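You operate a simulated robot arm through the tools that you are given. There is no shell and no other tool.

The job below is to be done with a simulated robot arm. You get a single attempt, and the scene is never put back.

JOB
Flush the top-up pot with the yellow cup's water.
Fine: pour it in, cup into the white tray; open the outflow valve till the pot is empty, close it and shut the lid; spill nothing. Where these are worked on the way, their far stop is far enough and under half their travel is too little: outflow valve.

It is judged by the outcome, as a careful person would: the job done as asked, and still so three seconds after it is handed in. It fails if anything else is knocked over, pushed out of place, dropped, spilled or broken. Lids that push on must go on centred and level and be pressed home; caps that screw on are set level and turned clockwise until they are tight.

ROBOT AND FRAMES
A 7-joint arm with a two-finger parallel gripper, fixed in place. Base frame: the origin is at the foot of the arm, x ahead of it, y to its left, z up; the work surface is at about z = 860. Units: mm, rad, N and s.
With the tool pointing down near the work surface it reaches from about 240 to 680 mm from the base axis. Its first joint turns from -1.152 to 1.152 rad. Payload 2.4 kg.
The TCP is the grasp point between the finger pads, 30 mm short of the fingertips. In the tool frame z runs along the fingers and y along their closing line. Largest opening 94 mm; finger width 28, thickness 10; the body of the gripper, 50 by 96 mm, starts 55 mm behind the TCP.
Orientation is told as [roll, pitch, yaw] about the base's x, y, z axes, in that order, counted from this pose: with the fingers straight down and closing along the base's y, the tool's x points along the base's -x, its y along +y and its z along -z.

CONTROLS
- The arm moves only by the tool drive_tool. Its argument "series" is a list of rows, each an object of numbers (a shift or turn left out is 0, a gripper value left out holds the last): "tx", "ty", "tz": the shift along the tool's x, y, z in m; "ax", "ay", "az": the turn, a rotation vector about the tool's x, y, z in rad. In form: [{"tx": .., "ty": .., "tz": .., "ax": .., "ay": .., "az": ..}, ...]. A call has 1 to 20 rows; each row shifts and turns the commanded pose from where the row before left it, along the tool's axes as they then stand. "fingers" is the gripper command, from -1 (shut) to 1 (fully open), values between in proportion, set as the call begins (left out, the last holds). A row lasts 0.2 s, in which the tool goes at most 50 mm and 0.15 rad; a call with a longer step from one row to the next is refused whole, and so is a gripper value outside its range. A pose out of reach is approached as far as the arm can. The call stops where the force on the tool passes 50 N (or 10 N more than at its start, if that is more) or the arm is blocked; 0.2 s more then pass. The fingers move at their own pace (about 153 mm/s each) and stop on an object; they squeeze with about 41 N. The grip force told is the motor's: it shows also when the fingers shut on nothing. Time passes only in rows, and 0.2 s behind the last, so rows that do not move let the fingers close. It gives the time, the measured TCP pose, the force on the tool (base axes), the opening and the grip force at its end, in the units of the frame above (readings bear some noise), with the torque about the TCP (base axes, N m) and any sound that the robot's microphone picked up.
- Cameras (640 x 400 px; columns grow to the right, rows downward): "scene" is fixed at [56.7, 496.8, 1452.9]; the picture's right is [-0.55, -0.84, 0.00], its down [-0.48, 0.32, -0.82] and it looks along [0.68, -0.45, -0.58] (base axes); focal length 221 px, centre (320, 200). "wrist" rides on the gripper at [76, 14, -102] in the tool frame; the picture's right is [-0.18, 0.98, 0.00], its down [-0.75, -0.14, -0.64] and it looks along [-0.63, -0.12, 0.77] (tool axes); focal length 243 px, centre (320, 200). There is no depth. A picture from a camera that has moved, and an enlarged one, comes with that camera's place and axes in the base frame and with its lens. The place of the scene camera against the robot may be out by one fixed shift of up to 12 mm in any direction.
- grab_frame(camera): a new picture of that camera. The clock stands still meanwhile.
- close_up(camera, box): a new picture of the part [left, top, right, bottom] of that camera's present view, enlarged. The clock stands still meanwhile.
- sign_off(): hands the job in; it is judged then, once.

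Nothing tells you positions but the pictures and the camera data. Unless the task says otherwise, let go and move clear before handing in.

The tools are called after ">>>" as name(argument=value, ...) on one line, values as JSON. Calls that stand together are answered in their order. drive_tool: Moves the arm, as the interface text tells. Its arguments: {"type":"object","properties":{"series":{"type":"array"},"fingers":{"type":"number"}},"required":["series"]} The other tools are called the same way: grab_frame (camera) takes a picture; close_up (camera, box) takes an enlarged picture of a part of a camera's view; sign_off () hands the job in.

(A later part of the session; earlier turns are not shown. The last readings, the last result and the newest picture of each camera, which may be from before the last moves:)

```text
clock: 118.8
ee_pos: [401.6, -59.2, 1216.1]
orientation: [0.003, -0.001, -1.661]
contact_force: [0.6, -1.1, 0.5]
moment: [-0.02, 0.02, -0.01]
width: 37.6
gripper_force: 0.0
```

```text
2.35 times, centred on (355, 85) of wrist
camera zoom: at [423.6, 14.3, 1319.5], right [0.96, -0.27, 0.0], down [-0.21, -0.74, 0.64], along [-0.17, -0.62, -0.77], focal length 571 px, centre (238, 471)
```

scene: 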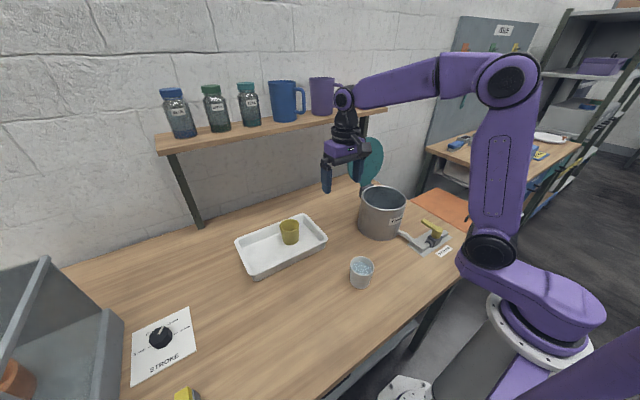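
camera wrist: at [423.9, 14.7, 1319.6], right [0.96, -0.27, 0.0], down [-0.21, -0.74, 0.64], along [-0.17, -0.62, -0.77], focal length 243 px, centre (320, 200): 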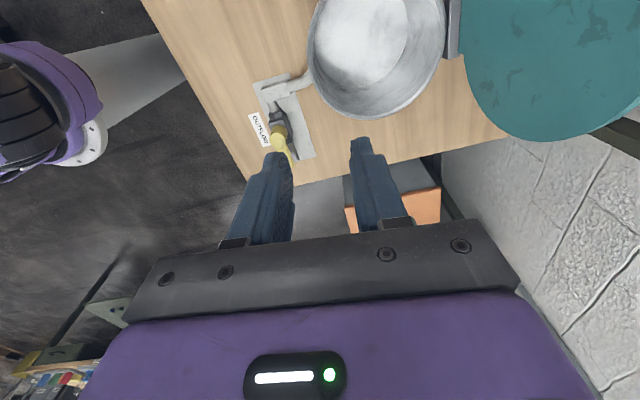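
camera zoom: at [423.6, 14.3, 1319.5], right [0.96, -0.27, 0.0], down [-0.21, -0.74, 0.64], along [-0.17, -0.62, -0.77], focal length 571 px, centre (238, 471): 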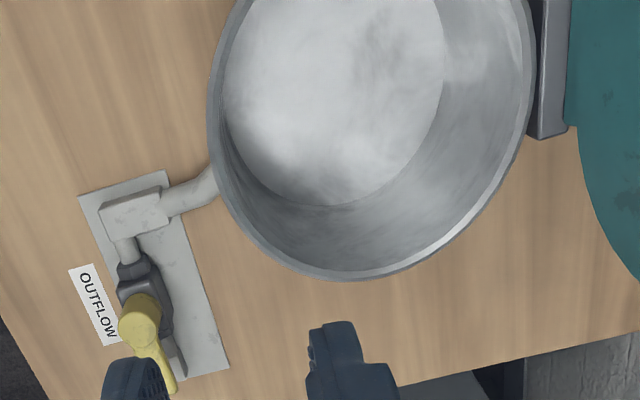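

The bottom looks dry. I'll wait a bit more and shift slightly to see the whole pot floor.

>>> drive_tool(series=[{"tx": 0.03, "ty": 0.02}, {"tx": 0.03, "ty": 0.02}, {}, {}, {}, {}, {}, {}, {}, {}, {}, {}])

>>> close_up(camera="wrist", box=[200, 0, 440, 200])

>>> grab_frame(camera="scene")

```text
clock: 121.4
ee_pos: [447.8, -4.6, 1215.6]
orientation: [0.001, -0.001, -1.66]
contact_force: [0.5, 0.0, 0.2]
moment: [0.01, -0.01, -0.03]
width: 37.7
gripper_force: 0.1
```

```text
2.00 times, centred on (320, 100) of wrist
camera zoom: at [468.9, 70.5, 1318.3], right [0.96, -0.27, 0.0], down [-0.21, -0.74, 0.64], along [-0.17, -0.62, -0.77], focal length 485 px, centre (320, 400)
```

zoom: 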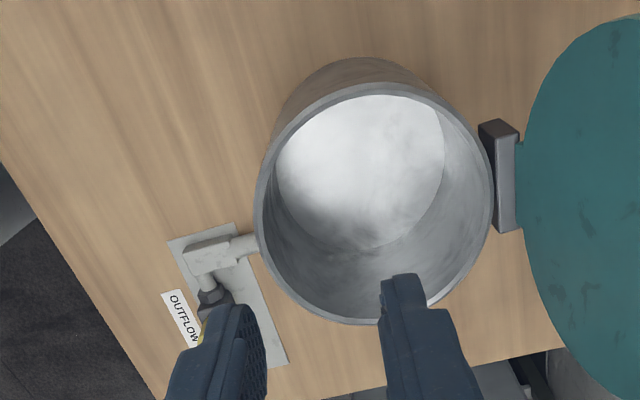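

```text
taken
```

scene: 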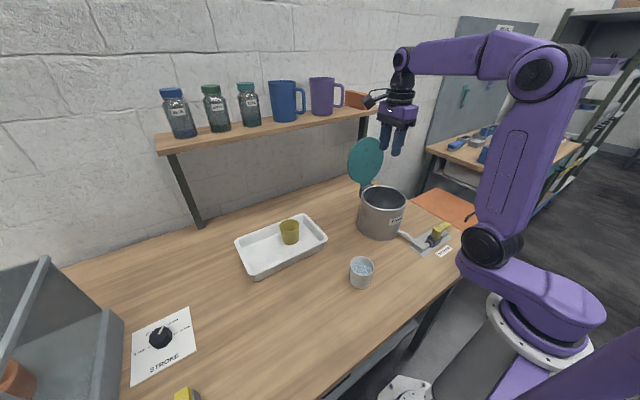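

The pot is empty and nothing has spilled. Now I'll return to the lever to close the valve.

>>> drive_tool(series=[{"az": -0.054}, {"tx": -0.0336, "ty": -0.0235}, {"tx": -0.0336, "ty": -0.0235}, {"tx": -0.0336, "ty": -0.0235}, {"tx": -0.0336, "ty": -0.0235}, {"tx": -0.0336, "ty": -0.0235}, {"tx": -0.0336, "ty": -0.0235}, {"tz": 0.042}, {"tz": 0.042}, {"tz": 0.042}, {"tz": 0.042}, {"tz": 0.042}, {"tz": 0.042}, {}])

>>> close_up(camera="wrist", box=[220, 20, 420, 220])

```text
clock: 124.4
ee_pos: [300.0, -199.7, 964.2]
orientation: [0.004, 0.0, -1.605]
contact_force: [-0.3, -0.2, 0.7]
moment: [-0.04, -0.01, -0.01]
width: 37.5
gripper_force: 0.1
```

```text
2.00 times, centred on (320, 120) of wrist
camera zoom: at [317.2, -125.6, 1067.4], right [0.98, -0.22, 0.0], down [-0.17, -0.75, 0.64], along [-0.14, -0.63, -0.77], focal length 485 px, centre (320, 360)
```

zoom: 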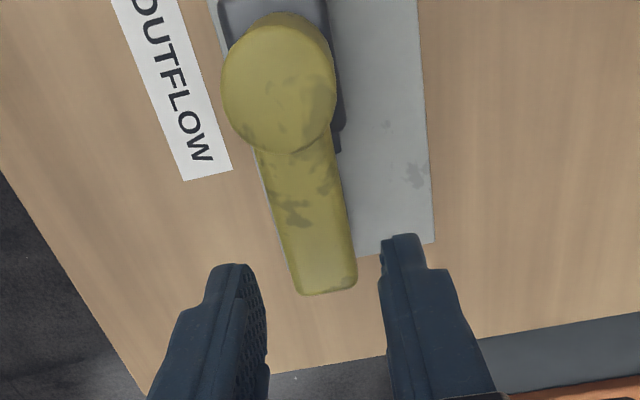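

>>> drive_tool(series=[{"tz": 0.012}, {"tz": 0.012}, {"tz": 0.009}, {}])

>>> close_up(camera="wrist", box=[220, 20, 420, 220])

```text
clock: 125.4
ee_pos: [299.5, -200.2, 931.2]
orientation: [0.002, -0.002, -1.605]
contact_force: [0.0, -0.1, 0.6]
moment: [0.01, -0.01, 0.0]
width: 37.6
gripper_force: 0.2
```

```text
2.00 times, centred on (320, 120) of wrist
camera zoom: at [317.6, -125.9, 1034.8], right [0.98, -0.22, 0.0], down [-0.17, -0.75, 0.64], along [-0.14, -0.63, -0.77], focal length 485 px, centre (320, 360)
```

zoom: 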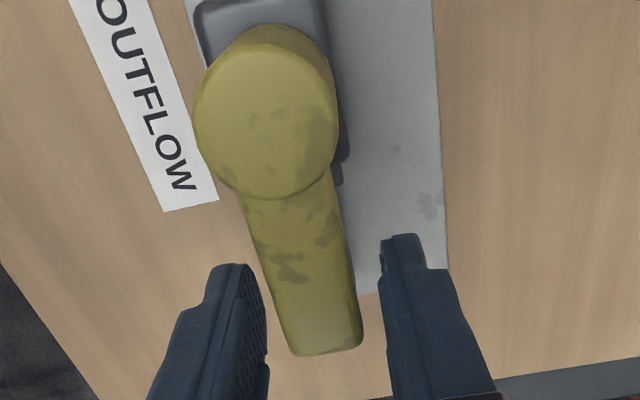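

The lever is caged. I'll rotate counter-clockwise back toward closed.

>>> drive_tool(series=[{"az": -0.1, "ty": 0.005, "tx": 0.00025}, {"az": -0.1, "ty": 0.005, "tx": 0.00025}, {"az": -0.1, "ty": 0.005, "tx": 0.00025}, {"az": -0.1, "ty": 0.005, "tx": 0.00025}, {"az": -0.1, "ty": 0.005, "tx": 0.00025}, {"az": -0.1, "ty": 0.005, "tx": 0.00025}, {}])

>>> close_up(camera="wrist", box=[220, 20, 420, 220])

```text
clock: 127.0
ee_pos: [329.3, -193.0, 930.9]
orientation: [0.0, -0.002, -1.004]
contact_force: [-0.7, 0.3, 0.5]
moment: [0.01, 0.0, 0.01]
width: 37.7
gripper_force: 0.4
```

```text
2.00 times, centred on (320, 120) of wrist
camera zoom: at [300.2, -121.9, 1034.4], right [0.93, 0.37, 0.0], down [0.28, -0.71, 0.64], along [0.24, -0.6, -0.77], focal length 485 px, centre (320, 360)
```

zoom: 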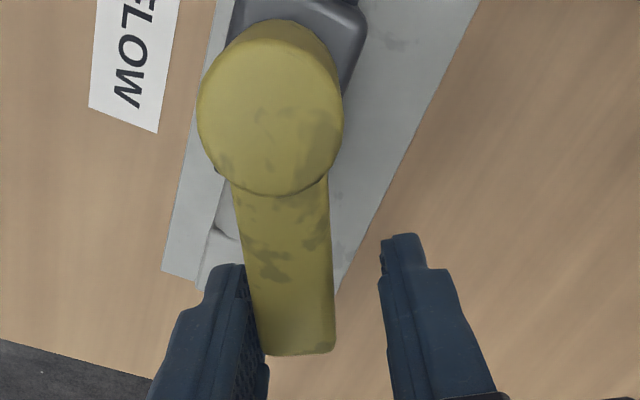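

>>> drive_tool(series=[{"az": -0.1, "ty": 0.005, "tx": 0.00025}, {"az": -0.1, "ty": 0.005, "tx": 0.00025}, {"az": -0.1, "ty": 0.005, "tx": 0.00025}, {"az": -0.1, "ty": 0.005, "tx": 0.00025}, {"az": -0.1, "ty": 0.005, "tx": 0.00025}, {"az": -0.1, "ty": 0.005, "tx": 0.00025}, {"az": -0.1, "ty": 0.005, "tx": 0.00025}, {}])

>>> close_up(camera="wrist", box=[220, 20, 420, 220])

```text
clock: 128.8
ee_pos: [349.6, -166.8, 931.7]
orientation: [-0.001, -0.003, -0.305]
contact_force: [0.5, -0.6, -0.3]
moment: [-0.02, 0.0, 0.03]
width: 37.7
gripper_force: 0.1
```

```text
2.00 times, centred on (320, 120) of wrist
camera zoom: at [281.9, -130.4, 1034.3], right [0.47, 0.88, 0.0], down [0.68, -0.36, 0.64], along [0.57, -0.3, -0.77], focal length 485 px, centre (320, 360)
```

zoom: 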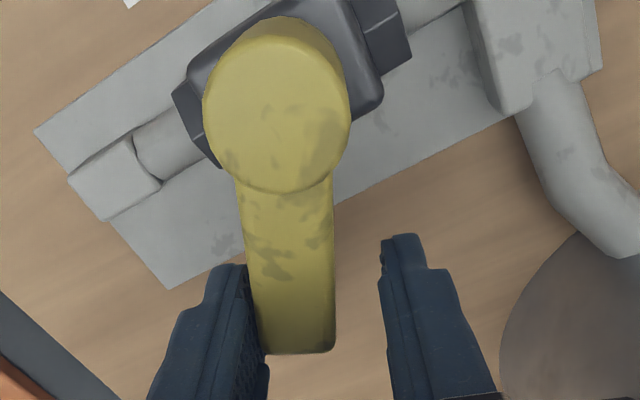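

>>> drive_tool(series=[{"az": -0.1, "ty": 0.005, "tx": 0.00025}, {"az": -0.1, "ty": 0.005, "tx": 0.00025}, {"az": -0.1, "ty": 0.005, "tx": 0.00025}, {"az": -0.1, "ty": 0.005, "tx": 0.00025}, {}])

>>> close_up(camera="wrist", box=[220, 20, 420, 220])

```text
clock: 130.0
ee_pos: [352.8, -146.0, 931.1]
orientation: [-0.001, -0.001, 0.095]
contact_force: [-0.8, -0.6, 0.3]
moment: [-0.01, -0.02, -0.03]
width: 37.7
gripper_force: 0.0
```

```text
2.00 times, centred on (320, 120) of wrist
camera zoom: at [275.5, -140.2, 1034.4], right [0.09, 1.0, 0.0], down [0.76, -0.07, 0.64], along [0.64, -0.06, -0.77], focal length 485 px, centre (320, 360)
```

zoom: 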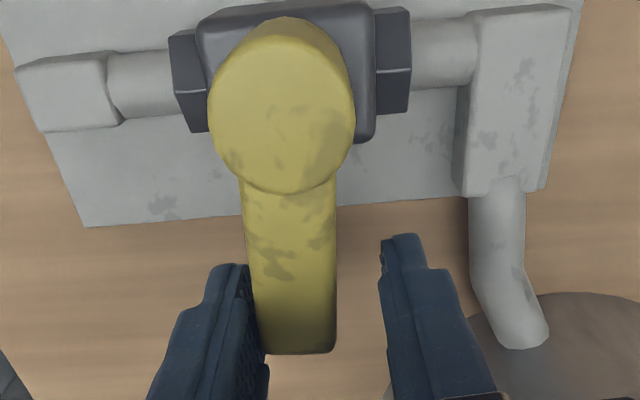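

Nearly closed (about -4.5°). I'll push gently on until it meets the closed stop.

>>> drive_tool(series=[{"az": -0.05, "ty": 0.0025}, {"az": -0.05, "ty": 0.0025}, {}])

>>> close_up(camera="wrist", box=[220, 20, 420, 220])

```text
clock: 130.8
ee_pos: [350.5, -142.4, 931.0]
orientation: [-0.001, -0.002, 0.194]
contact_force: [-2.1, -6.0, 0.5]
moment: [-0.05, -0.03, -0.1]
width: 40.4
gripper_force: 2.9
```

```text
2.00 times, centred on (320, 120) of wrist
camera zoom: at [274.2, -143.1, 1034.4], right [-0.01, 1.0, 0.0], down [0.77, 0.01, 0.64], along [0.64, 0.0, -0.77], focal length 485 px, centre (320, 360)
```

zoom: 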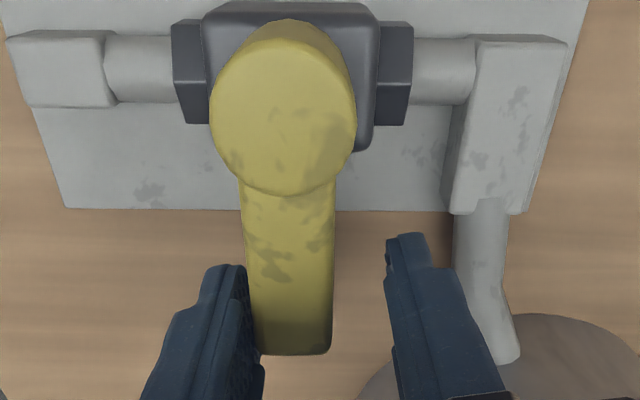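

The lever is back at its closed stop, square to the pipe. I'll lift straight up while still lightly pressing closed so the lever isn't dragged.

>>> drive_tool(series=[{"tz": -0.008}, {"tz": -0.012}, {"tz": -0.02}, {"tz": -0.03}, {"tz": -0.03}, {}])

>>> close_up(camera="wrist", box=[220, 0, 420, 180])

>>> close_up(camera="scene", box=[390, 190, 480, 260])

```text
clock: 132.2
ee_pos: [350.9, -142.1, 1031.9]
orientation: [-0.002, 0.0, 0.195]
contact_force: [0.2, 0.0, 0.6]
moment: [0.02, 0.0, 0.01]
width: 37.6
gripper_force: 0.0
```

```text
2.22 times, centred on (320, 90) of wrist
camera zoom: at [274.0, -143.1, 1134.4], right [-0.01, 1.0, 0.0], down [0.77, 0.01, 0.64], along [0.64, 0.0, -0.77], focal length 539 px, centre (320, 444)
```

zoom: 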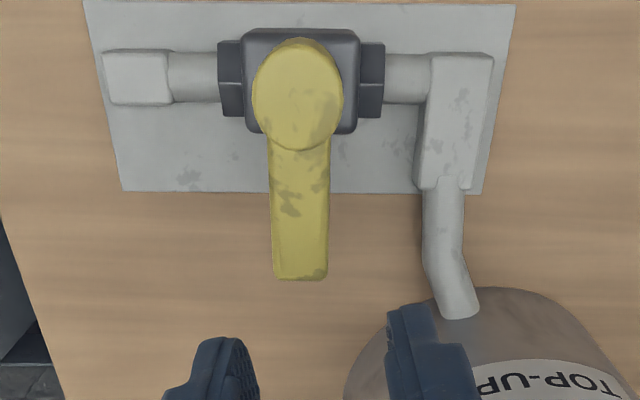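

```text
5.71 times, centred on (435, 225) of scene
camera zoom: at [56.7, 496.8, 1452.9], right [-0.55, -0.84, 0.0], down [-0.48, 0.32, -0.82], along [0.68, -0.45, -0.58], focal length 1264 px, centre (-337, 57)
```

zoom: 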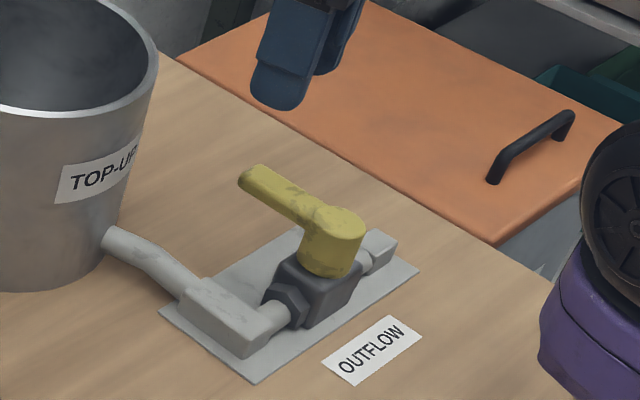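

The valve is closed and square to the pipe. Now for the lid: I'll raise up, turn back to the handle orientation, and set the finger gap to about 22 mm for re-entering the handle.

>>> drive_tool(series=[{"tz": -0.04}, {"tz": -0.04}, {"tz": -0.04}, {"tz": -0.04}, {"tz": -0.04}, {"az": 0.1472}, {"az": 0.1472}, {"az": 0.1472}, {"az": 0.1472}, {"az": 0.1472}, {"az": 0.1472}, {"az": 0.1472}, {"az": 0.1472}, {"az": 0.1472}, {"az": 0.1472}, {"az": 0.1472}, {"az": 0.1472}, {}], fingers=-0.532)

>>> close_up(camera="scene", box=[335, 120, 425, 240])

```text
clock: 136.0
ee_pos: [351.0, -141.1, 1231.9]
orientation: [0.001, -0.003, -1.576]
contact_force: [-0.1, -0.7, -0.2]
moment: [-0.01, 0.0, -0.04]
width: 21.6
gripper_force: 0.0
```

```text
3.33 times, centred on (380, 180) of scene
camera zoom: at [56.7, 496.8, 1452.9], right [-0.55, -0.84, 0.0], down [-0.48, 0.32, -0.82], along [0.68, -0.45, -0.58], focal length 738 px, centre (120, 267)
```

zoom: 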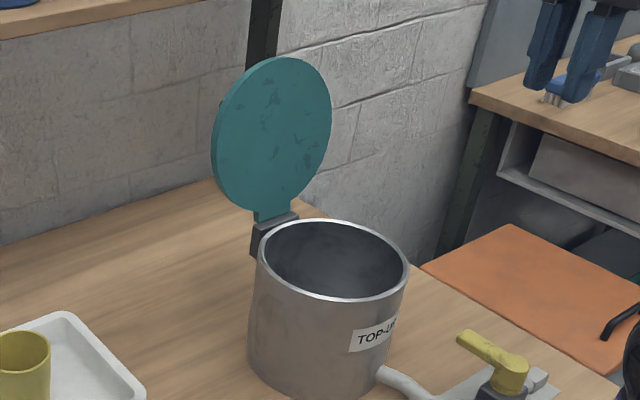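

>>> drive_tool(series=[{"tx": 0.015, "ty": 0.041}, {"tx": 0.015, "ty": 0.041}, {"tx": 0.015, "ty": 0.041}, {"tx": 0.015, "ty": 0.041}, {"tx": 0.015, "ty": 0.041}, {"tx": 0.0145, "ty": 0.038}, {}])

>>> grab_frame(camera="wrist")

>>> close_up(camera="scene", box=[335, 80, 425, 200])

```text
clock: 137.6
ee_pos: [593.1, -53.1, 1233.1]
orientation: [0.0, -0.001, -1.572]
contact_force: [0.9, 0.6, -0.2]
moment: [-0.01, 0.02, 0.0]
width: 22.1
gripper_force: 0.2
```

```text
taken
camera wrist: at [609.1, 23.0, 1334.7], right [0.98, -0.19, 0.0], down [-0.14, -0.75, 0.64], along [-0.12, -0.63, -0.77], focal length 243 px, centre (320, 200)
```

wrist: 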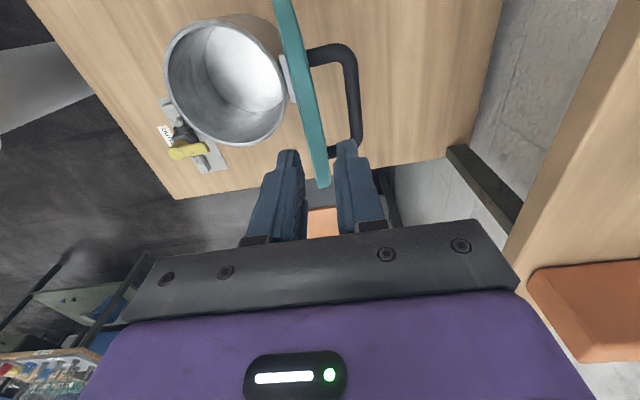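

```text
3.33 times, centred on (380, 140) of scene
camera zoom: at [56.7, 496.8, 1452.9], right [-0.55, -0.84, 0.0], down [-0.48, 0.32, -0.82], along [0.68, -0.45, -0.58], focal length 738 px, centre (120, 400)
```

zoom: 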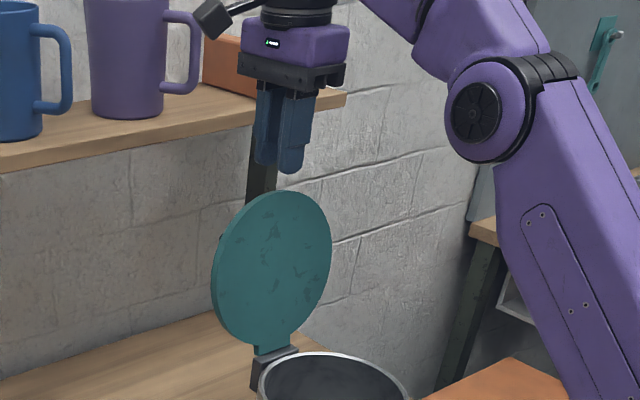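

>>> close_up(camera="wrist", box=[240, 0, 400, 200])

```text
2.00 times, centred on (320, 100) of wrist
camera zoom: at [609.1, 23.0, 1334.7], right [0.98, -0.19, 0.0], down [-0.14, -0.75, 0.64], along [-0.12, -0.63, -0.77], focal length 485 px, centre (320, 400)
```

zoom: 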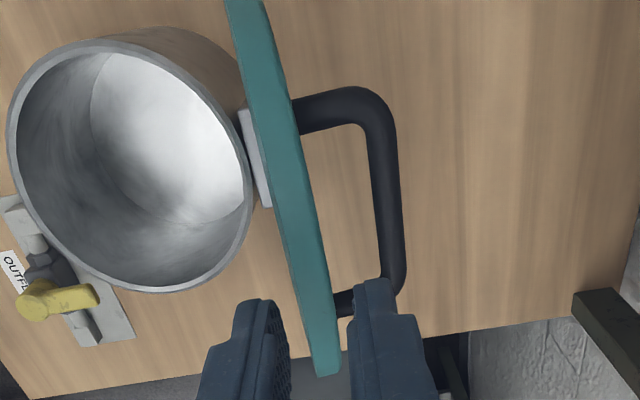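

From this view the lid's top edge is at about x 583–594 and the bar at about x 625, so there's a comfortable window for the near finger. I'll move over the edge and down in stages.

>>> drive_tool(series=[{"ty": 0.008, "tz": 0.005}, {"ty": 0.008, "tz": 0.008}, {"ty": 0.006, "tz": 0.009}, {"ty": 0.003, "tz": 0.006}, {}])

>>> close_up(camera="wrist", box=[220, 20, 400, 220])

>>> close_up(camera="scene", box=[345, 100, 405, 190])

```text
clock: 138.8
ee_pos: [618.9, -52.4, 1207.8]
orientation: [0.014, -0.004, -1.57]
contact_force: [8.2, 0.0, 41.1]
moment: [0.12, 0.54, -0.01]
width: 17.2
gripper_force: 0.2
```

```text
2.00 times, centred on (310, 120) of wrist
camera zoom: at [632.5, 23.4, 1310.6], right [0.98, -0.18, 0.01], down [-0.15, -0.75, 0.64], along [-0.11, -0.63, -0.77], focal length 485 px, centre (340, 360)
```

zoom: 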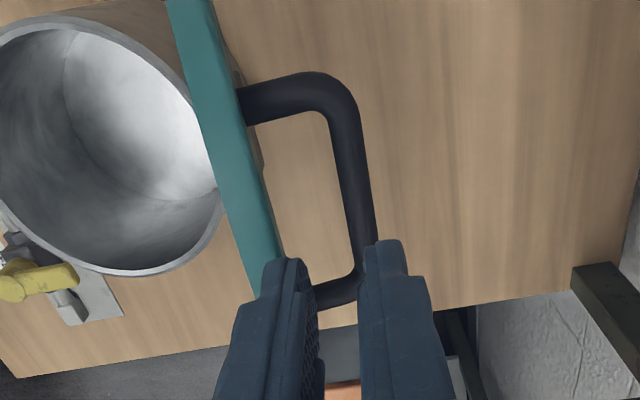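

```text
4.44 times, centred on (375, 145) of scene
camera zoom: at [56.2, 496.9, 1452.9], right [-0.55, -0.84, 0.0], down [-0.48, 0.32, -0.82], along [0.68, -0.45, -0.58], focal length 983 px, centre (76, 444)
```

zoom: 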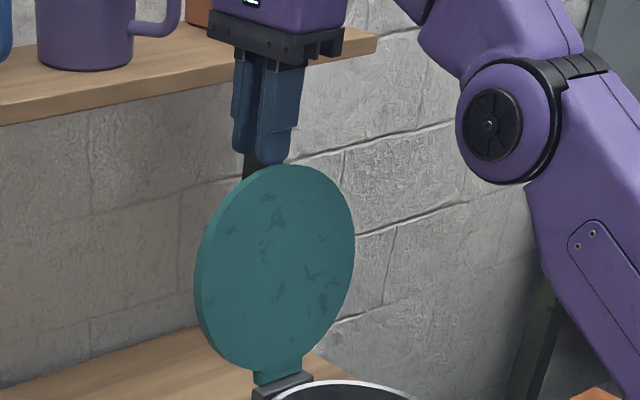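

The near fingertip is resting on the lid's top edge. Backing up right away.

>>> drive_tool(series=[{"tz": -0.008, "ty": -0.003}, {"tz": -0.008, "ty": -0.003}, {}])

>>> grab_frame(camera="scene")

>>> close_up(camera="wrist", box=[220, 0, 400, 200])

```text
clock: 139.6
ee_pos: [608.0, -52.1, 1218.7]
orientation: [-0.001, -0.002, -1.573]
contact_force: [-1.0, 0.0, 0.3]
moment: [0.01, 0.05, 0.0]
width: 21.9
gripper_force: 0.0
out of reach, approached as far as the arm can: row 2
```

```text
taken
```

scene: 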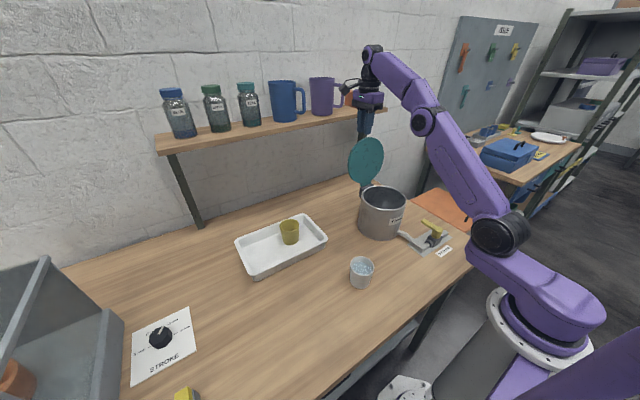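

```text
2.00 times, centred on (310, 100) of wrist
camera zoom: at [623.7, 23.6, 1321.4], right [0.98, -0.19, 0.0], down [-0.14, -0.75, 0.64], along [-0.12, -0.63, -0.77], focal length 485 px, centre (340, 400)
```

zoom: 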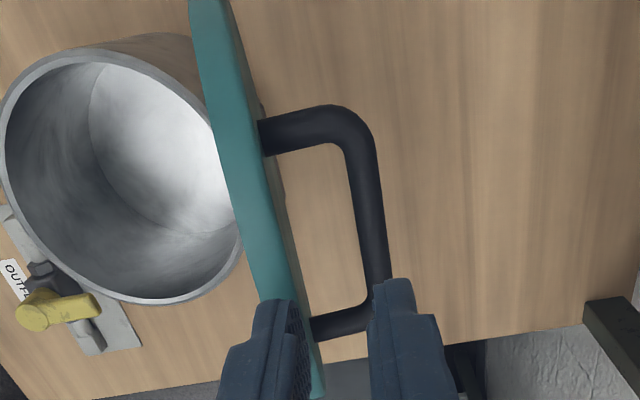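

The lid is still open and undisturbed, but its top edge is higher than I thought (z≈1178), so re-entering the handle is too tight. Instead I'll straddle the lid's top edge loosely, tip it over, and lower it with the near finger supporting it from beneath.

>>> drive_tool(series=[{"ty": -0.006, "tz": -0.004}, {"ty": -0.005, "tz": -0.004}, {}, {}], fingers=0.0)

>>> close_up(camera="wrist", box=[200, 0, 440, 240])

>>> close_up(camera="scene", box=[335, 95, 415, 195])

```text
clock: 140.6
ee_pos: [598.3, -51.4, 1226.3]
orientation: [0.002, -0.002, -1.572]
contact_force: [0.4, -0.1, 0.1]
moment: [0.01, -0.01, 0.01]
width: 47.2
gripper_force: 0.0
```

```text
1.67 times, centred on (320, 120) of wrist
camera zoom: at [612.8, 24.2, 1330.1], right [0.98, -0.19, 0.0], down [-0.14, -0.75, 0.64], along [-0.12, -0.63, -0.77], focal length 404 px, centre (320, 333)
```

zoom: 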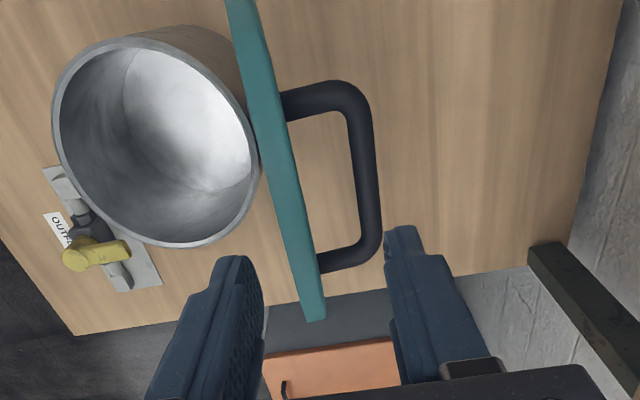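

```text
4.00 times, centred on (375, 145) of scene
camera zoom: at [56.7, 496.8, 1452.9], right [-0.55, -0.84, 0.0], down [-0.48, 0.32, -0.82], along [0.68, -0.45, -0.58], focal length 885 px, centre (100, 420)
```

zoom: 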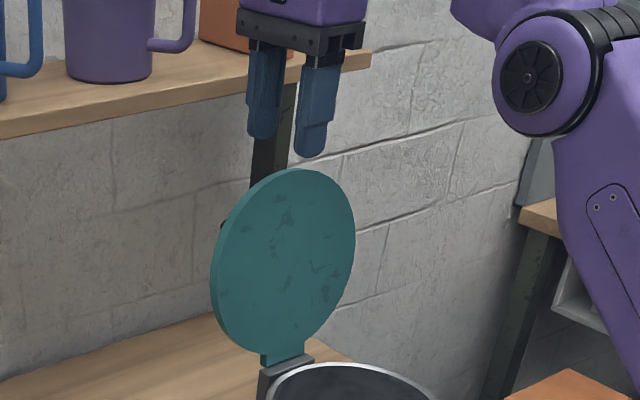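

The lid edge sits between the fingers. I'll shift 4 mm toward the robot and lower to straddle it.

>>> drive_tool(series=[{"ty": -0.004, "tz": 0.008}, {"tz": 0.01}, {"tz": 0.01}, {"tz": 0.007}, {}])

>>> close_up(camera="wrist", box=[200, 40, 440, 260])

>>> close_up(camera="scene", box=[335, 95, 415, 195])

```text
clock: 141.8
ee_pos: [593.6, -51.6, 1192.0]
orientation: [0.002, -0.002, -1.572]
contact_force: [0.1, 0.3, 0.9]
moment: [-0.02, 0.01, -0.02]
width: 46.9
gripper_force: 0.1
```

```text
1.82 times, centred on (320, 150) of wrist
camera zoom: at [608.4, 24.2, 1295.1], right [0.98, -0.18, 0.0], down [-0.14, -0.75, 0.64], along [-0.12, -0.63, -0.77], focal length 441 px, centre (320, 291)
```

zoom: 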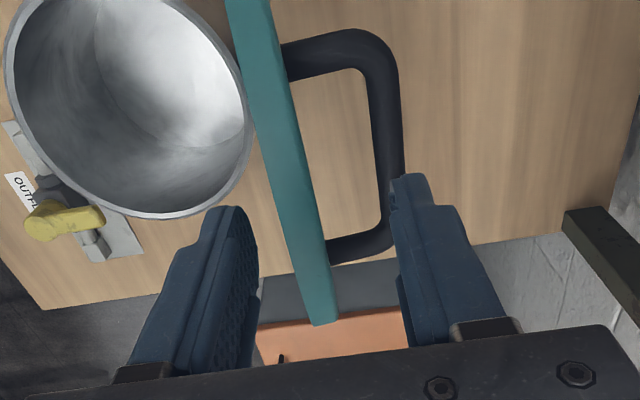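

```text
4.00 times, centred on (375, 145) of scene
camera zoom: at [56.7, 496.8, 1452.9], right [-0.55, -0.84, 0.0], down [-0.48, 0.32, -0.82], along [0.68, -0.45, -0.58], focal length 885 px, centre (100, 420)
```

zoom: 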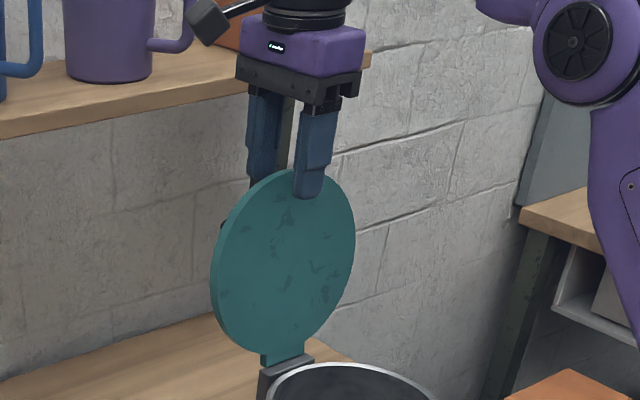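

The fingers straddle the lid edge cleanly. Before tipping it, I'll back out and test in free air that the arm can reach the tilted poses needed to lower the lid gently near the robot side.

>>> drive_tool(series=[{"tz": -0.01}, {"tz": -0.02}, {"tz": -0.015}, {"ty": -0.04}, {"ty": -0.045}, {"ty": -0.045}, {"ty": -0.045}, {"ty": -0.04, "tz": 0.02}, {"tz": 0.03}, {"tz": 0.03}, {}])

>>> drive_tool(series=[{"ax": -0.14}, {"ax": -0.14}, {"ax": -0.14}, {"ax": -0.14}, {"ax": -0.14}, {"ax": -0.14}, {"ax": -0.14}, {"ax": -0.14}, {}])

```text
clock: 144.2
ee_pos: [380.3, -50.9, 1155.3]
orientation: [0.001, -0.002, -1.574]
contact_force: [0.5, -0.2, -0.8]
moment: [0.03, -0.05, 0.04]
width: 47.1
gripper_force: 0.1
```

```text
clock: 146.2
ee_pos: [383.6, -41.2, 1151.3]
orientation: [0.989, 0.029, -1.545]
contact_force: [-0.2, -0.3, -0.6]
moment: [-0.03, -0.01, 0.02]
width: 47.1
gripper_force: 0.1
out of reach, approached as far as the arm can: row 6, 7
```

>>> drive_tool(series=[{"ty": -0.03, "tz": 0.019}, {"ty": -0.027, "tz": 0.018}, {}])

>>> grab_frame(camera="scene")

```text
clock: 147.0
ee_pos: [384.2, -39.5, 1084.3]
orientation: [0.987, 0.03, -1.546]
contact_force: [0.3, 0.5, -0.3]
moment: [-0.02, -0.01, 0.01]
width: 46.7
gripper_force: 0.0
```

```text
taken
```

scene: 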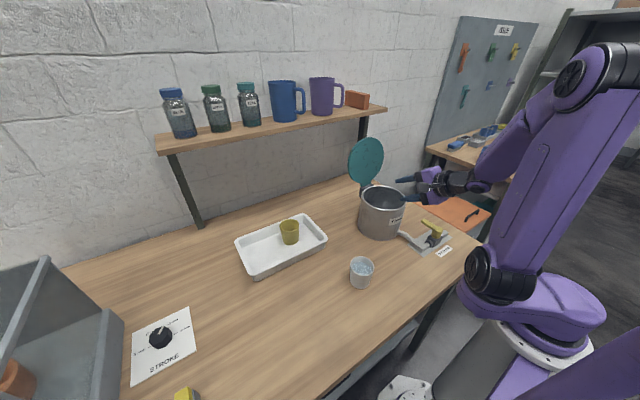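

>>> drive_tool(series=[{"ax": -0.12}, {"ax": -0.12}, {"ax": -0.12}, {}])

```text
clock: 148.0
ee_pos: [384.3, -39.7, 1084.1]
orientation: [1.35, 0.03, -1.545]
contact_force: [-0.3, 0.0, -0.6]
moment: [-0.02, 0.04, 0.04]
width: 47.2
gripper_force: 0.0
```

Tilts up to about 77° are reachable near the robot side, so the plan is feasible. I'll return to vertical, straighten the yaw, and go back to straddling the lid edge.

>>> drive_tool(series=[{"ax": 0.135}, {"ax": 0.135}, {"ax": 0.135}, {"ax": 0.135}, {"ax": 0.135}, {"ax": 0.135}, {"ax": 0.135}, {"ax": 0.135}, {"ax": 0.135}, {"ax": 0.135}, {"tz": -0.04}, {"tz": -0.04}, {"tz": -0.04}, {"tz": -0.03}, {}])

```text
clock: 151.2
ee_pos: [383.4, -44.9, 1233.6]
orientation: [-0.003, 0.03, -1.546]
contact_force: [0.3, 0.5, 1.1]
moment: [0.03, 0.01, 0.0]
width: 47.2
gripper_force: 0.2
```

>>> drive_tool(series=[{"ay": -0.03, "az": 0.025}, {"ty": 0.04, "tx": -0.001}, {"ty": 0.045, "tx": -0.001}, {"ty": 0.045, "tx": -0.002}, {"ty": 0.045, "tx": -0.002}, {"ty": 0.033}, {}])

>>> close_up(camera="wrist", box=[200, 0, 440, 240])

```text
clock: 152.8
ee_pos: [591.7, -50.9, 1232.6]
orientation: [-0.004, -0.002, -1.571]
contact_force: [-0.3, 0.4, -0.1]
moment: [0.01, 0.02, -0.01]
width: 47.2
gripper_force: 0.0
```

```text
1.67 times, centred on (320, 120) of wrist
camera zoom: at [607.6, 25.9, 1335.7], right [0.98, -0.18, 0.0], down [-0.14, -0.75, 0.64], along [-0.12, -0.63, -0.77], focal length 404 px, centre (320, 333)
```

zoom: 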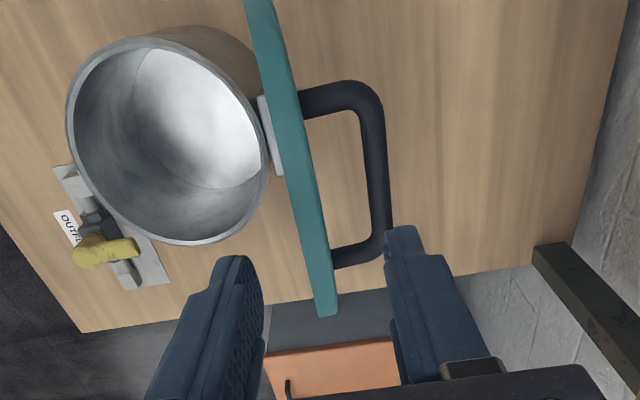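

Lowering to straddle the edge again.

>>> drive_tool(series=[{"tz": 0.012}, {"tz": 0.012}, {"tz": 0.012}, {"tz": 0.01}, {}])

>>> drive_tool(series=[{"ty": -0.006}, {"ty": -0.006}, {"ty": -0.006}, {"ty": -0.004}, {}])

>>> close_up(camera="wrist", box=[200, 40, 440, 260])

>>> close_up(camera="scene", box=[335, 95, 415, 195])

```text
clock: 154.0
ee_pos: [591.9, -50.4, 1186.8]
orientation: [-0.001, -0.001, -1.571]
contact_force: [0.2, -0.4, -0.8]
moment: [0.03, -0.03, 0.02]
width: 47.1
gripper_force: 0.1
```

```text
clock: 155.2
ee_pos: [570.2, -50.2, 1188.8]
orientation: [-0.001, 0.002, -1.569]
contact_force: [1.4, 0.3, 1.3]
moment: [0.01, -0.04, -0.02]
width: 47.6
gripper_force: 1.0
```

```text
1.82 times, centred on (320, 150) of wrist
camera zoom: at [585.1, 26.2, 1290.1], right [0.98, -0.18, 0.0], down [-0.14, -0.75, 0.64], along [-0.12, -0.63, -0.77], focal length 441 px, centre (320, 291)
```

zoom: 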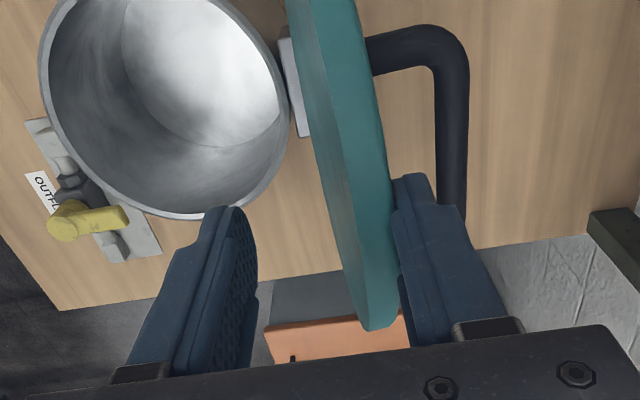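

```text
4.00 times, centred on (375, 145) of scene
camera zoom: at [56.7, 496.8, 1452.9], right [-0.55, -0.84, 0.0], down [-0.48, 0.32, -0.82], along [0.68, -0.45, -0.58], focal length 885 px, centre (100, 420)
```

zoom: 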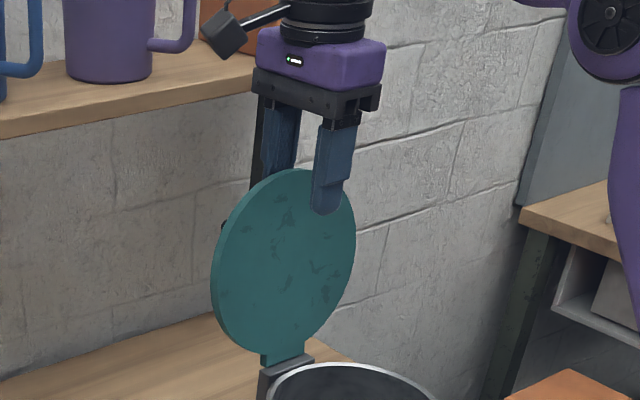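

The far finger just touches the lid. I'll pull it slowly toward vertical.

>>> drive_tool(series=[{"ty": -0.004}, {"ty": -0.004}, {"ty": -0.004}, {"ty": -0.004}, {}])

>>> close_up(camera="wrist", box=[200, 40, 440, 260])

>>> close_up(camera="scene", box=[335, 95, 415, 195])

```text
clock: 156.4
ee_pos: [553.9, -50.1, 1187.7]
orientation: [-0.002, -0.002, -1.57]
contact_force: [1.2, -0.5, 0.4]
moment: [0.0, 0.0, -0.01]
width: 47.5
gripper_force: 0.6
```

```text
1.82 times, centred on (320, 150) of wrist
camera zoom: at [569.2, 26.2, 1290.1], right [0.98, -0.18, 0.0], down [-0.14, -0.75, 0.64], along [-0.12, -0.63, -0.77], focal length 441 px, centre (320, 291)
```

zoom: 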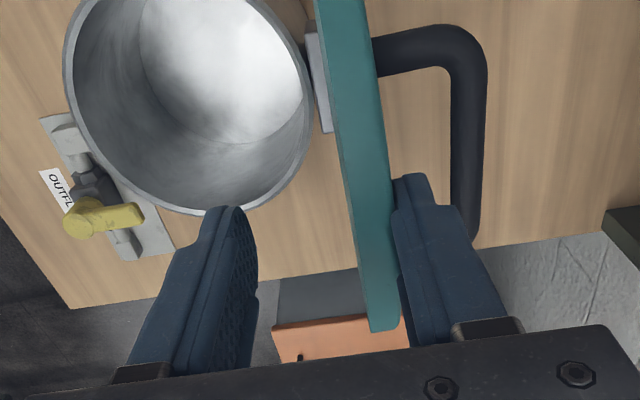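

```text
4.00 times, centred on (375, 145) of scene
camera zoom: at [56.7, 496.8, 1452.9], right [-0.55, -0.84, 0.0], down [-0.48, 0.32, -0.82], along [0.68, -0.45, -0.58], focal length 885 px, centre (100, 420)
```

zoom: 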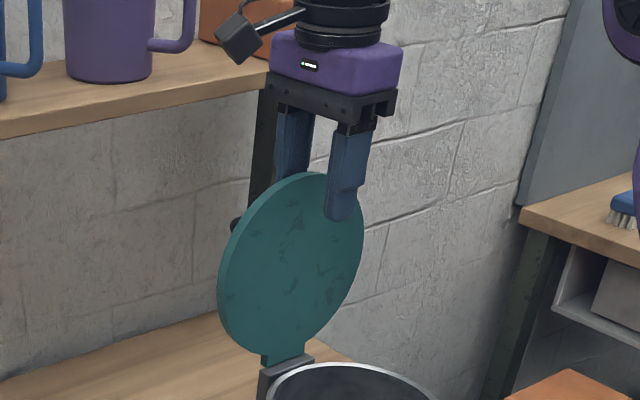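

Close to vertical. I'll narrow the gap so the lid can't tip far in either direction.

>>> drive_tool(series=[{"ty": 0.004}, {}, {}], fingers=-0.4)

>>> close_up(camera="wrist", box=[200, 40, 440, 260])

```text
clock: 157.2
ee_pos: [558.7, -49.0, 1186.5]
orientation: [-0.001, -0.001, -1.57]
contact_force: [-1.8, -0.2, -0.2]
moment: [-0.01, 0.0, -0.03]
width: 28.1
gripper_force: 0.0
```

```text
1.82 times, centred on (320, 150) of wrist
camera zoom: at [573.4, 26.2, 1290.1], right [0.98, -0.18, 0.0], down [-0.14, -0.75, 0.64], along [-0.12, -0.63, -0.77], focal length 441 px, centre (320, 291)
```

zoom: 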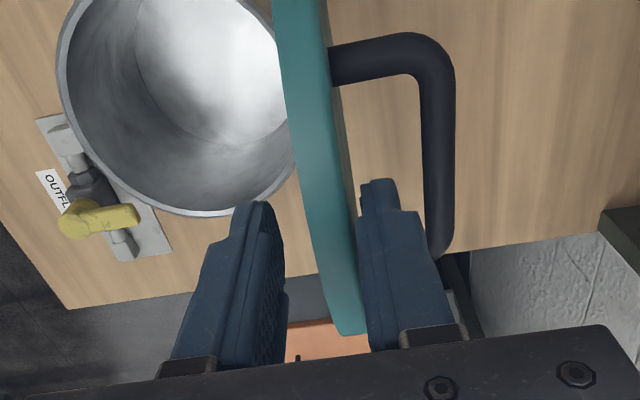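

The lid stands between the fingers. Now I'll follow the arc forward, tilting the tool with the lid.

>>> drive_tool(series=[{"ty": -0.0092, "tz": 0.00023, "ax": -0.05}, {"ty": -0.0092, "tz": 0.00023, "ax": -0.05}, {"ty": -0.0092, "tz": 0.00023, "ax": -0.05}, {"ty": -0.0092, "tz": 0.00023, "ax": -0.05}, {}])

>>> close_up(camera="wrist", box=[200, 40, 440, 260])

>>> close_up(camera="scene", box=[335, 95, 415, 195])

```text
clock: 158.4
ee_pos: [520.0, -50.1, 1184.2]
orientation: [0.197, 0.0, -1.571]
contact_force: [0.1, 0.0, 0.6]
moment: [-0.02, 0.02, 0.01]
width: 28.4
gripper_force: 0.4
```

```text
1.82 times, centred on (320, 150) of wrist
camera zoom: at [515.6, 25.9, 1287.8], right [0.96, -0.18, 0.19], down [-0.26, -0.75, 0.6], along [0.03, -0.63, -0.77], focal length 441 px, centre (320, 291)
```

zoom: 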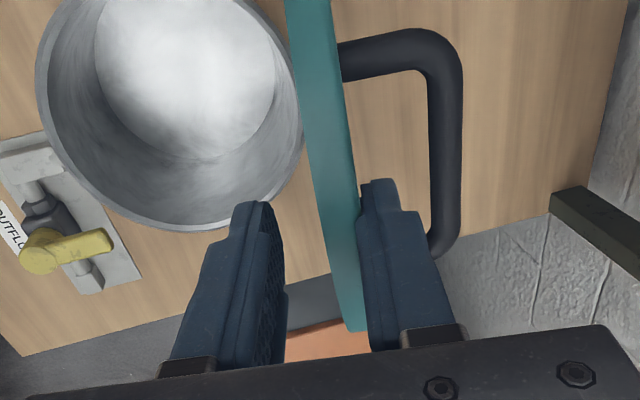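

```text
4.00 times, centred on (375, 145) of scene
camera zoom: at [56.7, 496.8, 1452.9], right [-0.55, -0.84, 0.0], down [-0.48, 0.32, -0.82], along [0.68, -0.45, -0.58], focal length 885 px, centre (100, 420)
```

zoom: 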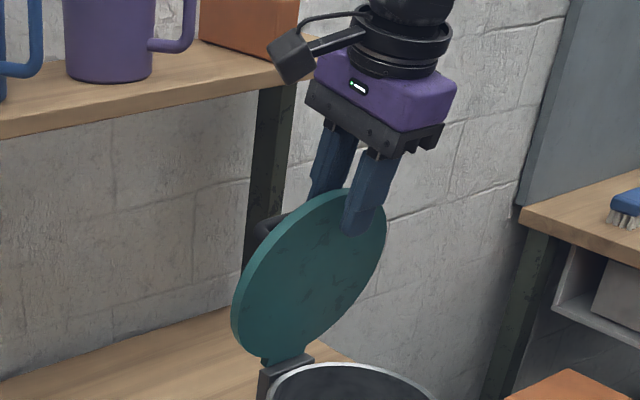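

Working well; the lid follows within the fingers. Continuing.

>>> drive_tool(series=[{"ty": -0.0092, "tz": 0.00023, "ax": -0.05}, {"ty": -0.0092, "tz": 0.00023, "ax": -0.05}, {"ty": -0.0092, "tz": 0.00023, "ax": -0.05}, {"ty": -0.0092, "tz": 0.00023, "ax": -0.05}, {}])

>>> close_up(camera="wrist", box=[200, 40, 440, 260])

>>> close_up(camera="scene", box=[335, 95, 415, 195])

```text
clock: 159.6
ee_pos: [486.6, -49.5, 1172.8]
orientation: [0.398, -0.001, -1.57]
contact_force: [0.2, 0.3, -0.2]
moment: [0.02, 0.02, 0.0]
width: 28.4
gripper_force: 0.4
```

```text
1.82 times, centred on (320, 150) of wrist
camera zoom: at [460.4, 25.9, 1273.5], right [0.91, -0.18, 0.38], down [-0.38, -0.75, 0.54], along [0.19, -0.63, -0.75], focal length 441 px, centre (320, 291)
```

zoom: 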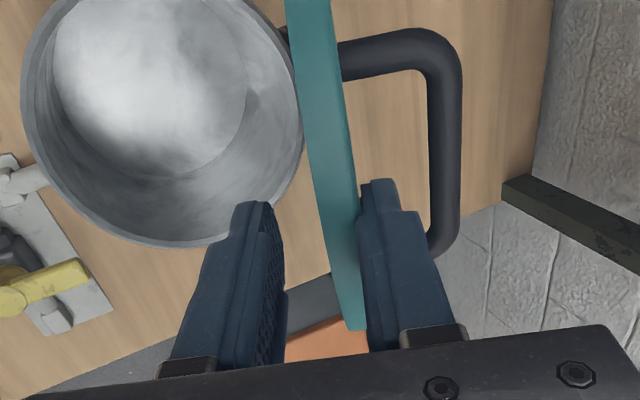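

```text
4.00 times, centred on (375, 145) of scene
camera zoom: at [56.7, 496.8, 1452.9], right [-0.55, -0.84, 0.0], down [-0.48, 0.32, -0.82], along [0.68, -0.45, -0.58], focal length 885 px, centre (100, 420)
```

zoom: 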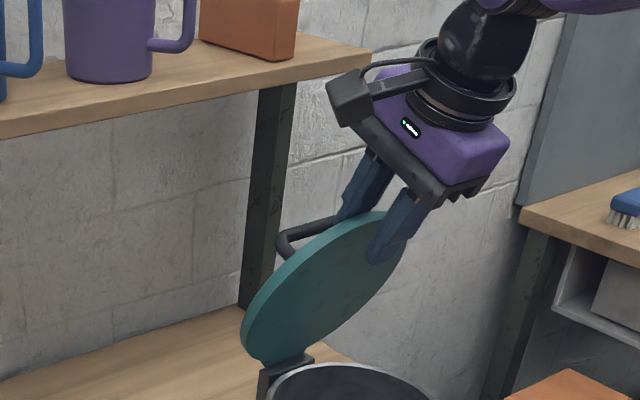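

>>> drive_tool(series=[{"ty": -0.0092, "tz": 0.00023, "ax": -0.05}, {"ty": -0.0092, "tz": 0.00023, "ax": -0.05}, {"ty": -0.0092, "tz": 0.00023, "ax": -0.05}, {"ty": -0.0092, "tz": 0.00023, "ax": -0.05}, {}])

>>> close_up(camera="wrist", box=[200, 40, 440, 260])

>>> close_up(camera="scene", box=[345, 105, 445, 225])

```text
clock: 160.8
ee_pos: [452.5, -49.6, 1154.5]
orientation: [0.595, 0.0, -1.571]
contact_force: [0.6, 0.0, 1.2]
moment: [0.02, -0.03, 0.0]
width: 28.0
gripper_force: 0.1
```

```text
1.82 times, centred on (320, 150) of wrist
camera zoom: at [408.5, 25.9, 1249.1], right [0.81, -0.18, 0.55], down [-0.48, -0.75, 0.45], along [0.33, -0.63, -0.7], focal length 441 px, centre (320, 291)
```

zoom: 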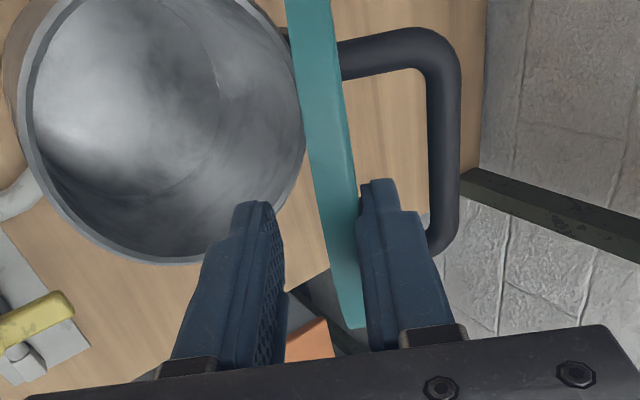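

```text
3.33 times, centred on (395, 165) of scene
camera zoom: at [56.7, 496.8, 1452.9], right [-0.55, -0.84, 0.0], down [-0.48, 0.32, -0.82], along [0.68, -0.45, -0.58], focal length 738 px, centre (70, 317)
```

zoom: 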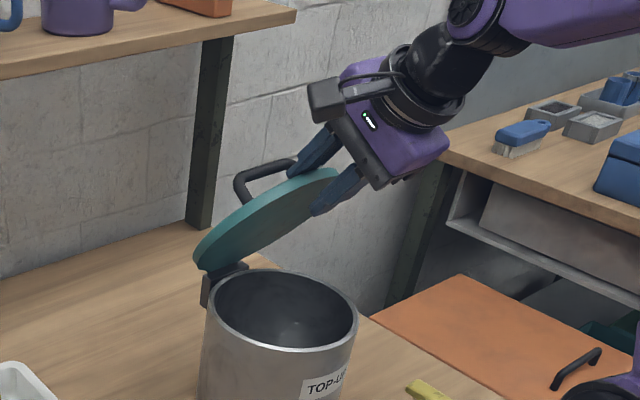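

>>> drive_tool(series=[{"ty": -0.0092, "tz": 0.00023, "ax": -0.05}, {"ty": -0.0092, "tz": 0.00023, "ax": -0.05}, {"ty": -0.0092, "tz": 0.00023, "ax": -0.05}, {"ty": -0.0092, "tz": 0.00023, "ax": -0.05}, {}])

>>> close_up(camera="wrist", box=[200, 40, 440, 260])

>>> close_up(camera="scene", box=[345, 105, 445, 225])

```text
clock: 162.0
ee_pos: [424.8, -49.6, 1131.3]
orientation: [0.798, 0.0, -1.571]
contact_force: [0.3, -0.8, 0.2]
moment: [0.03, 0.02, 0.0]
width: 28.2
gripper_force: 0.1
```

```text
1.82 times, centred on (320, 150) of wrist
camera zoom: at [362.8, 26.6, 1214.8], right [0.69, -0.18, 0.7], down [-0.56, -0.75, 0.35], along [0.47, -0.63, -0.62], focal length 441 px, centre (320, 291)
```

zoom: 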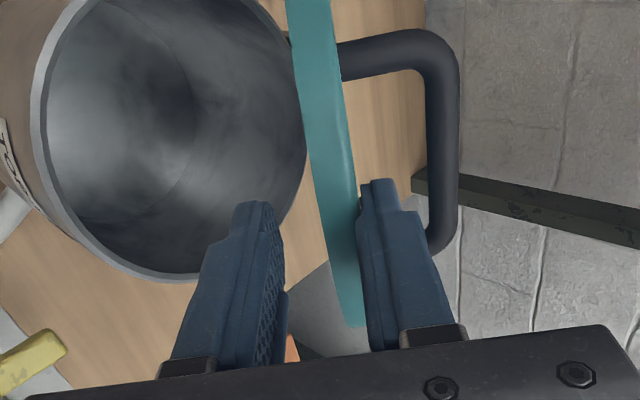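

```text
3.33 times, centred on (395, 165) of scene
camera zoom: at [56.7, 496.8, 1452.9], right [-0.55, -0.84, 0.0], down [-0.48, 0.32, -0.82], along [0.68, -0.45, -0.58], focal length 738 px, centre (70, 317)
```

zoom: 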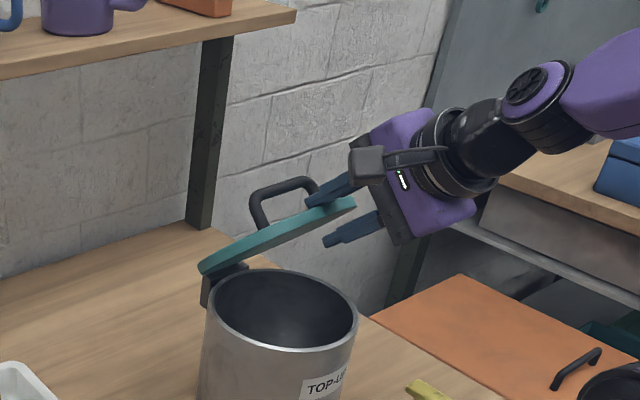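

>>> drive_tool(series=[{"ty": -0.0092, "tz": 0.00023, "ax": -0.05}, {"ty": -0.0092, "tz": 0.00023, "ax": -0.05}, {"ty": -0.0092, "tz": 0.00023, "ax": -0.05}, {"ty": -0.0092, "tz": 0.00023, "ax": -0.05}, {}])

>>> close_up(camera="scene", box=[345, 125, 445, 245])

```text
clock: 163.2
ee_pos: [419.5, -32.1, 1108.2]
orientation: [0.83, 0.05, -1.529]
contact_force: [-1.0, -0.4, 0.2]
moment: [0.0, -0.04, -0.01]
width: 28.4
gripper_force: 0.1
out of reach, approached as far as the arm can: row 1, 2, 3, 4
```

```text
3.33 times, centred on (395, 185) of scene
camera zoom: at [56.7, 496.8, 1452.9], right [-0.55, -0.84, 0.0], down [-0.48, 0.32, -0.82], along [0.68, -0.45, -0.58], focal length 738 px, centre (70, 250)
```

zoom: 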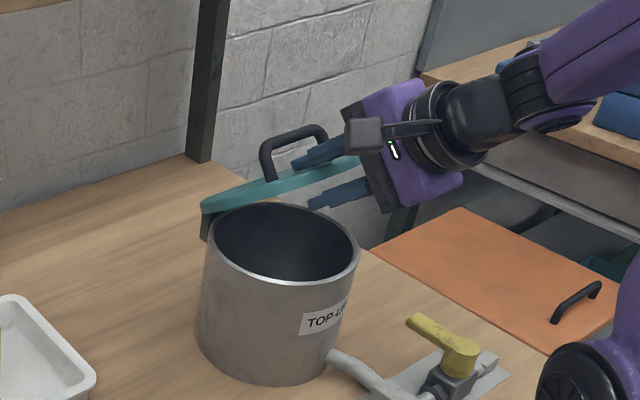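

The arm hits a limit here, but the lid's hinge friction holds it part-way. I'll back the fingers out along their own axis and check that the lid stays.

>>> drive_tool(series=[{"tz": -0.006}, {"tz": -0.008}, {"tz": -0.01}, {"tz": -0.012}, {"tz": -0.012}, {}])

>>> close_up(camera="scene", box=[345, 125, 445, 245])

>>> grab_frame(camera="wrist")

```text
clock: 164.6
ee_pos: [383.0, -34.8, 1141.2]
orientation: [0.827, 0.051, -1.528]
contact_force: [0.7, 0.5, -0.1]
moment: [-0.03, 0.0, 0.01]
width: 28.2
gripper_force: 0.0
```

```text
3.33 times, centred on (395, 185) of scene
camera zoom: at [56.7, 496.8, 1452.9], right [-0.55, -0.84, 0.0], down [-0.48, 0.32, -0.82], along [0.68, -0.45, -0.58], focal length 738 px, centre (70, 250)
```

zoom: 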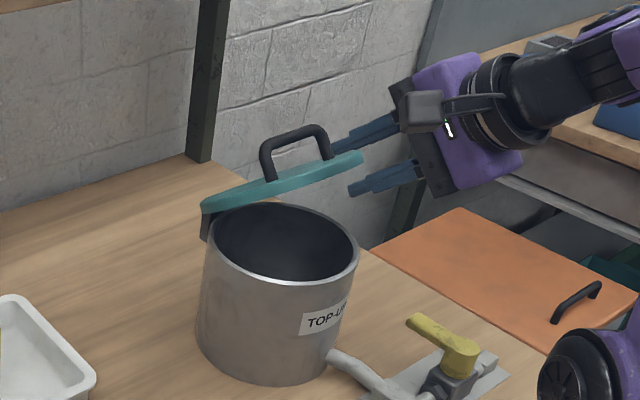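

```text
taken
camera wrist: at [316.3, 33.7, 1224.6], right [0.67, -0.19, 0.71], down [-0.54, -0.79, 0.29], along [0.51, -0.58, -0.64], focal length 243 px, centre (320, 200)
```

wrist: 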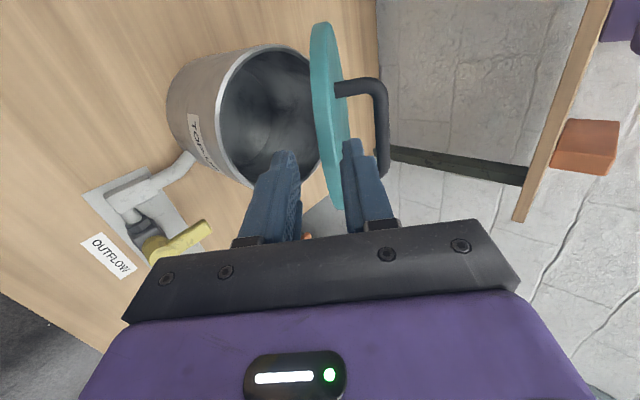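

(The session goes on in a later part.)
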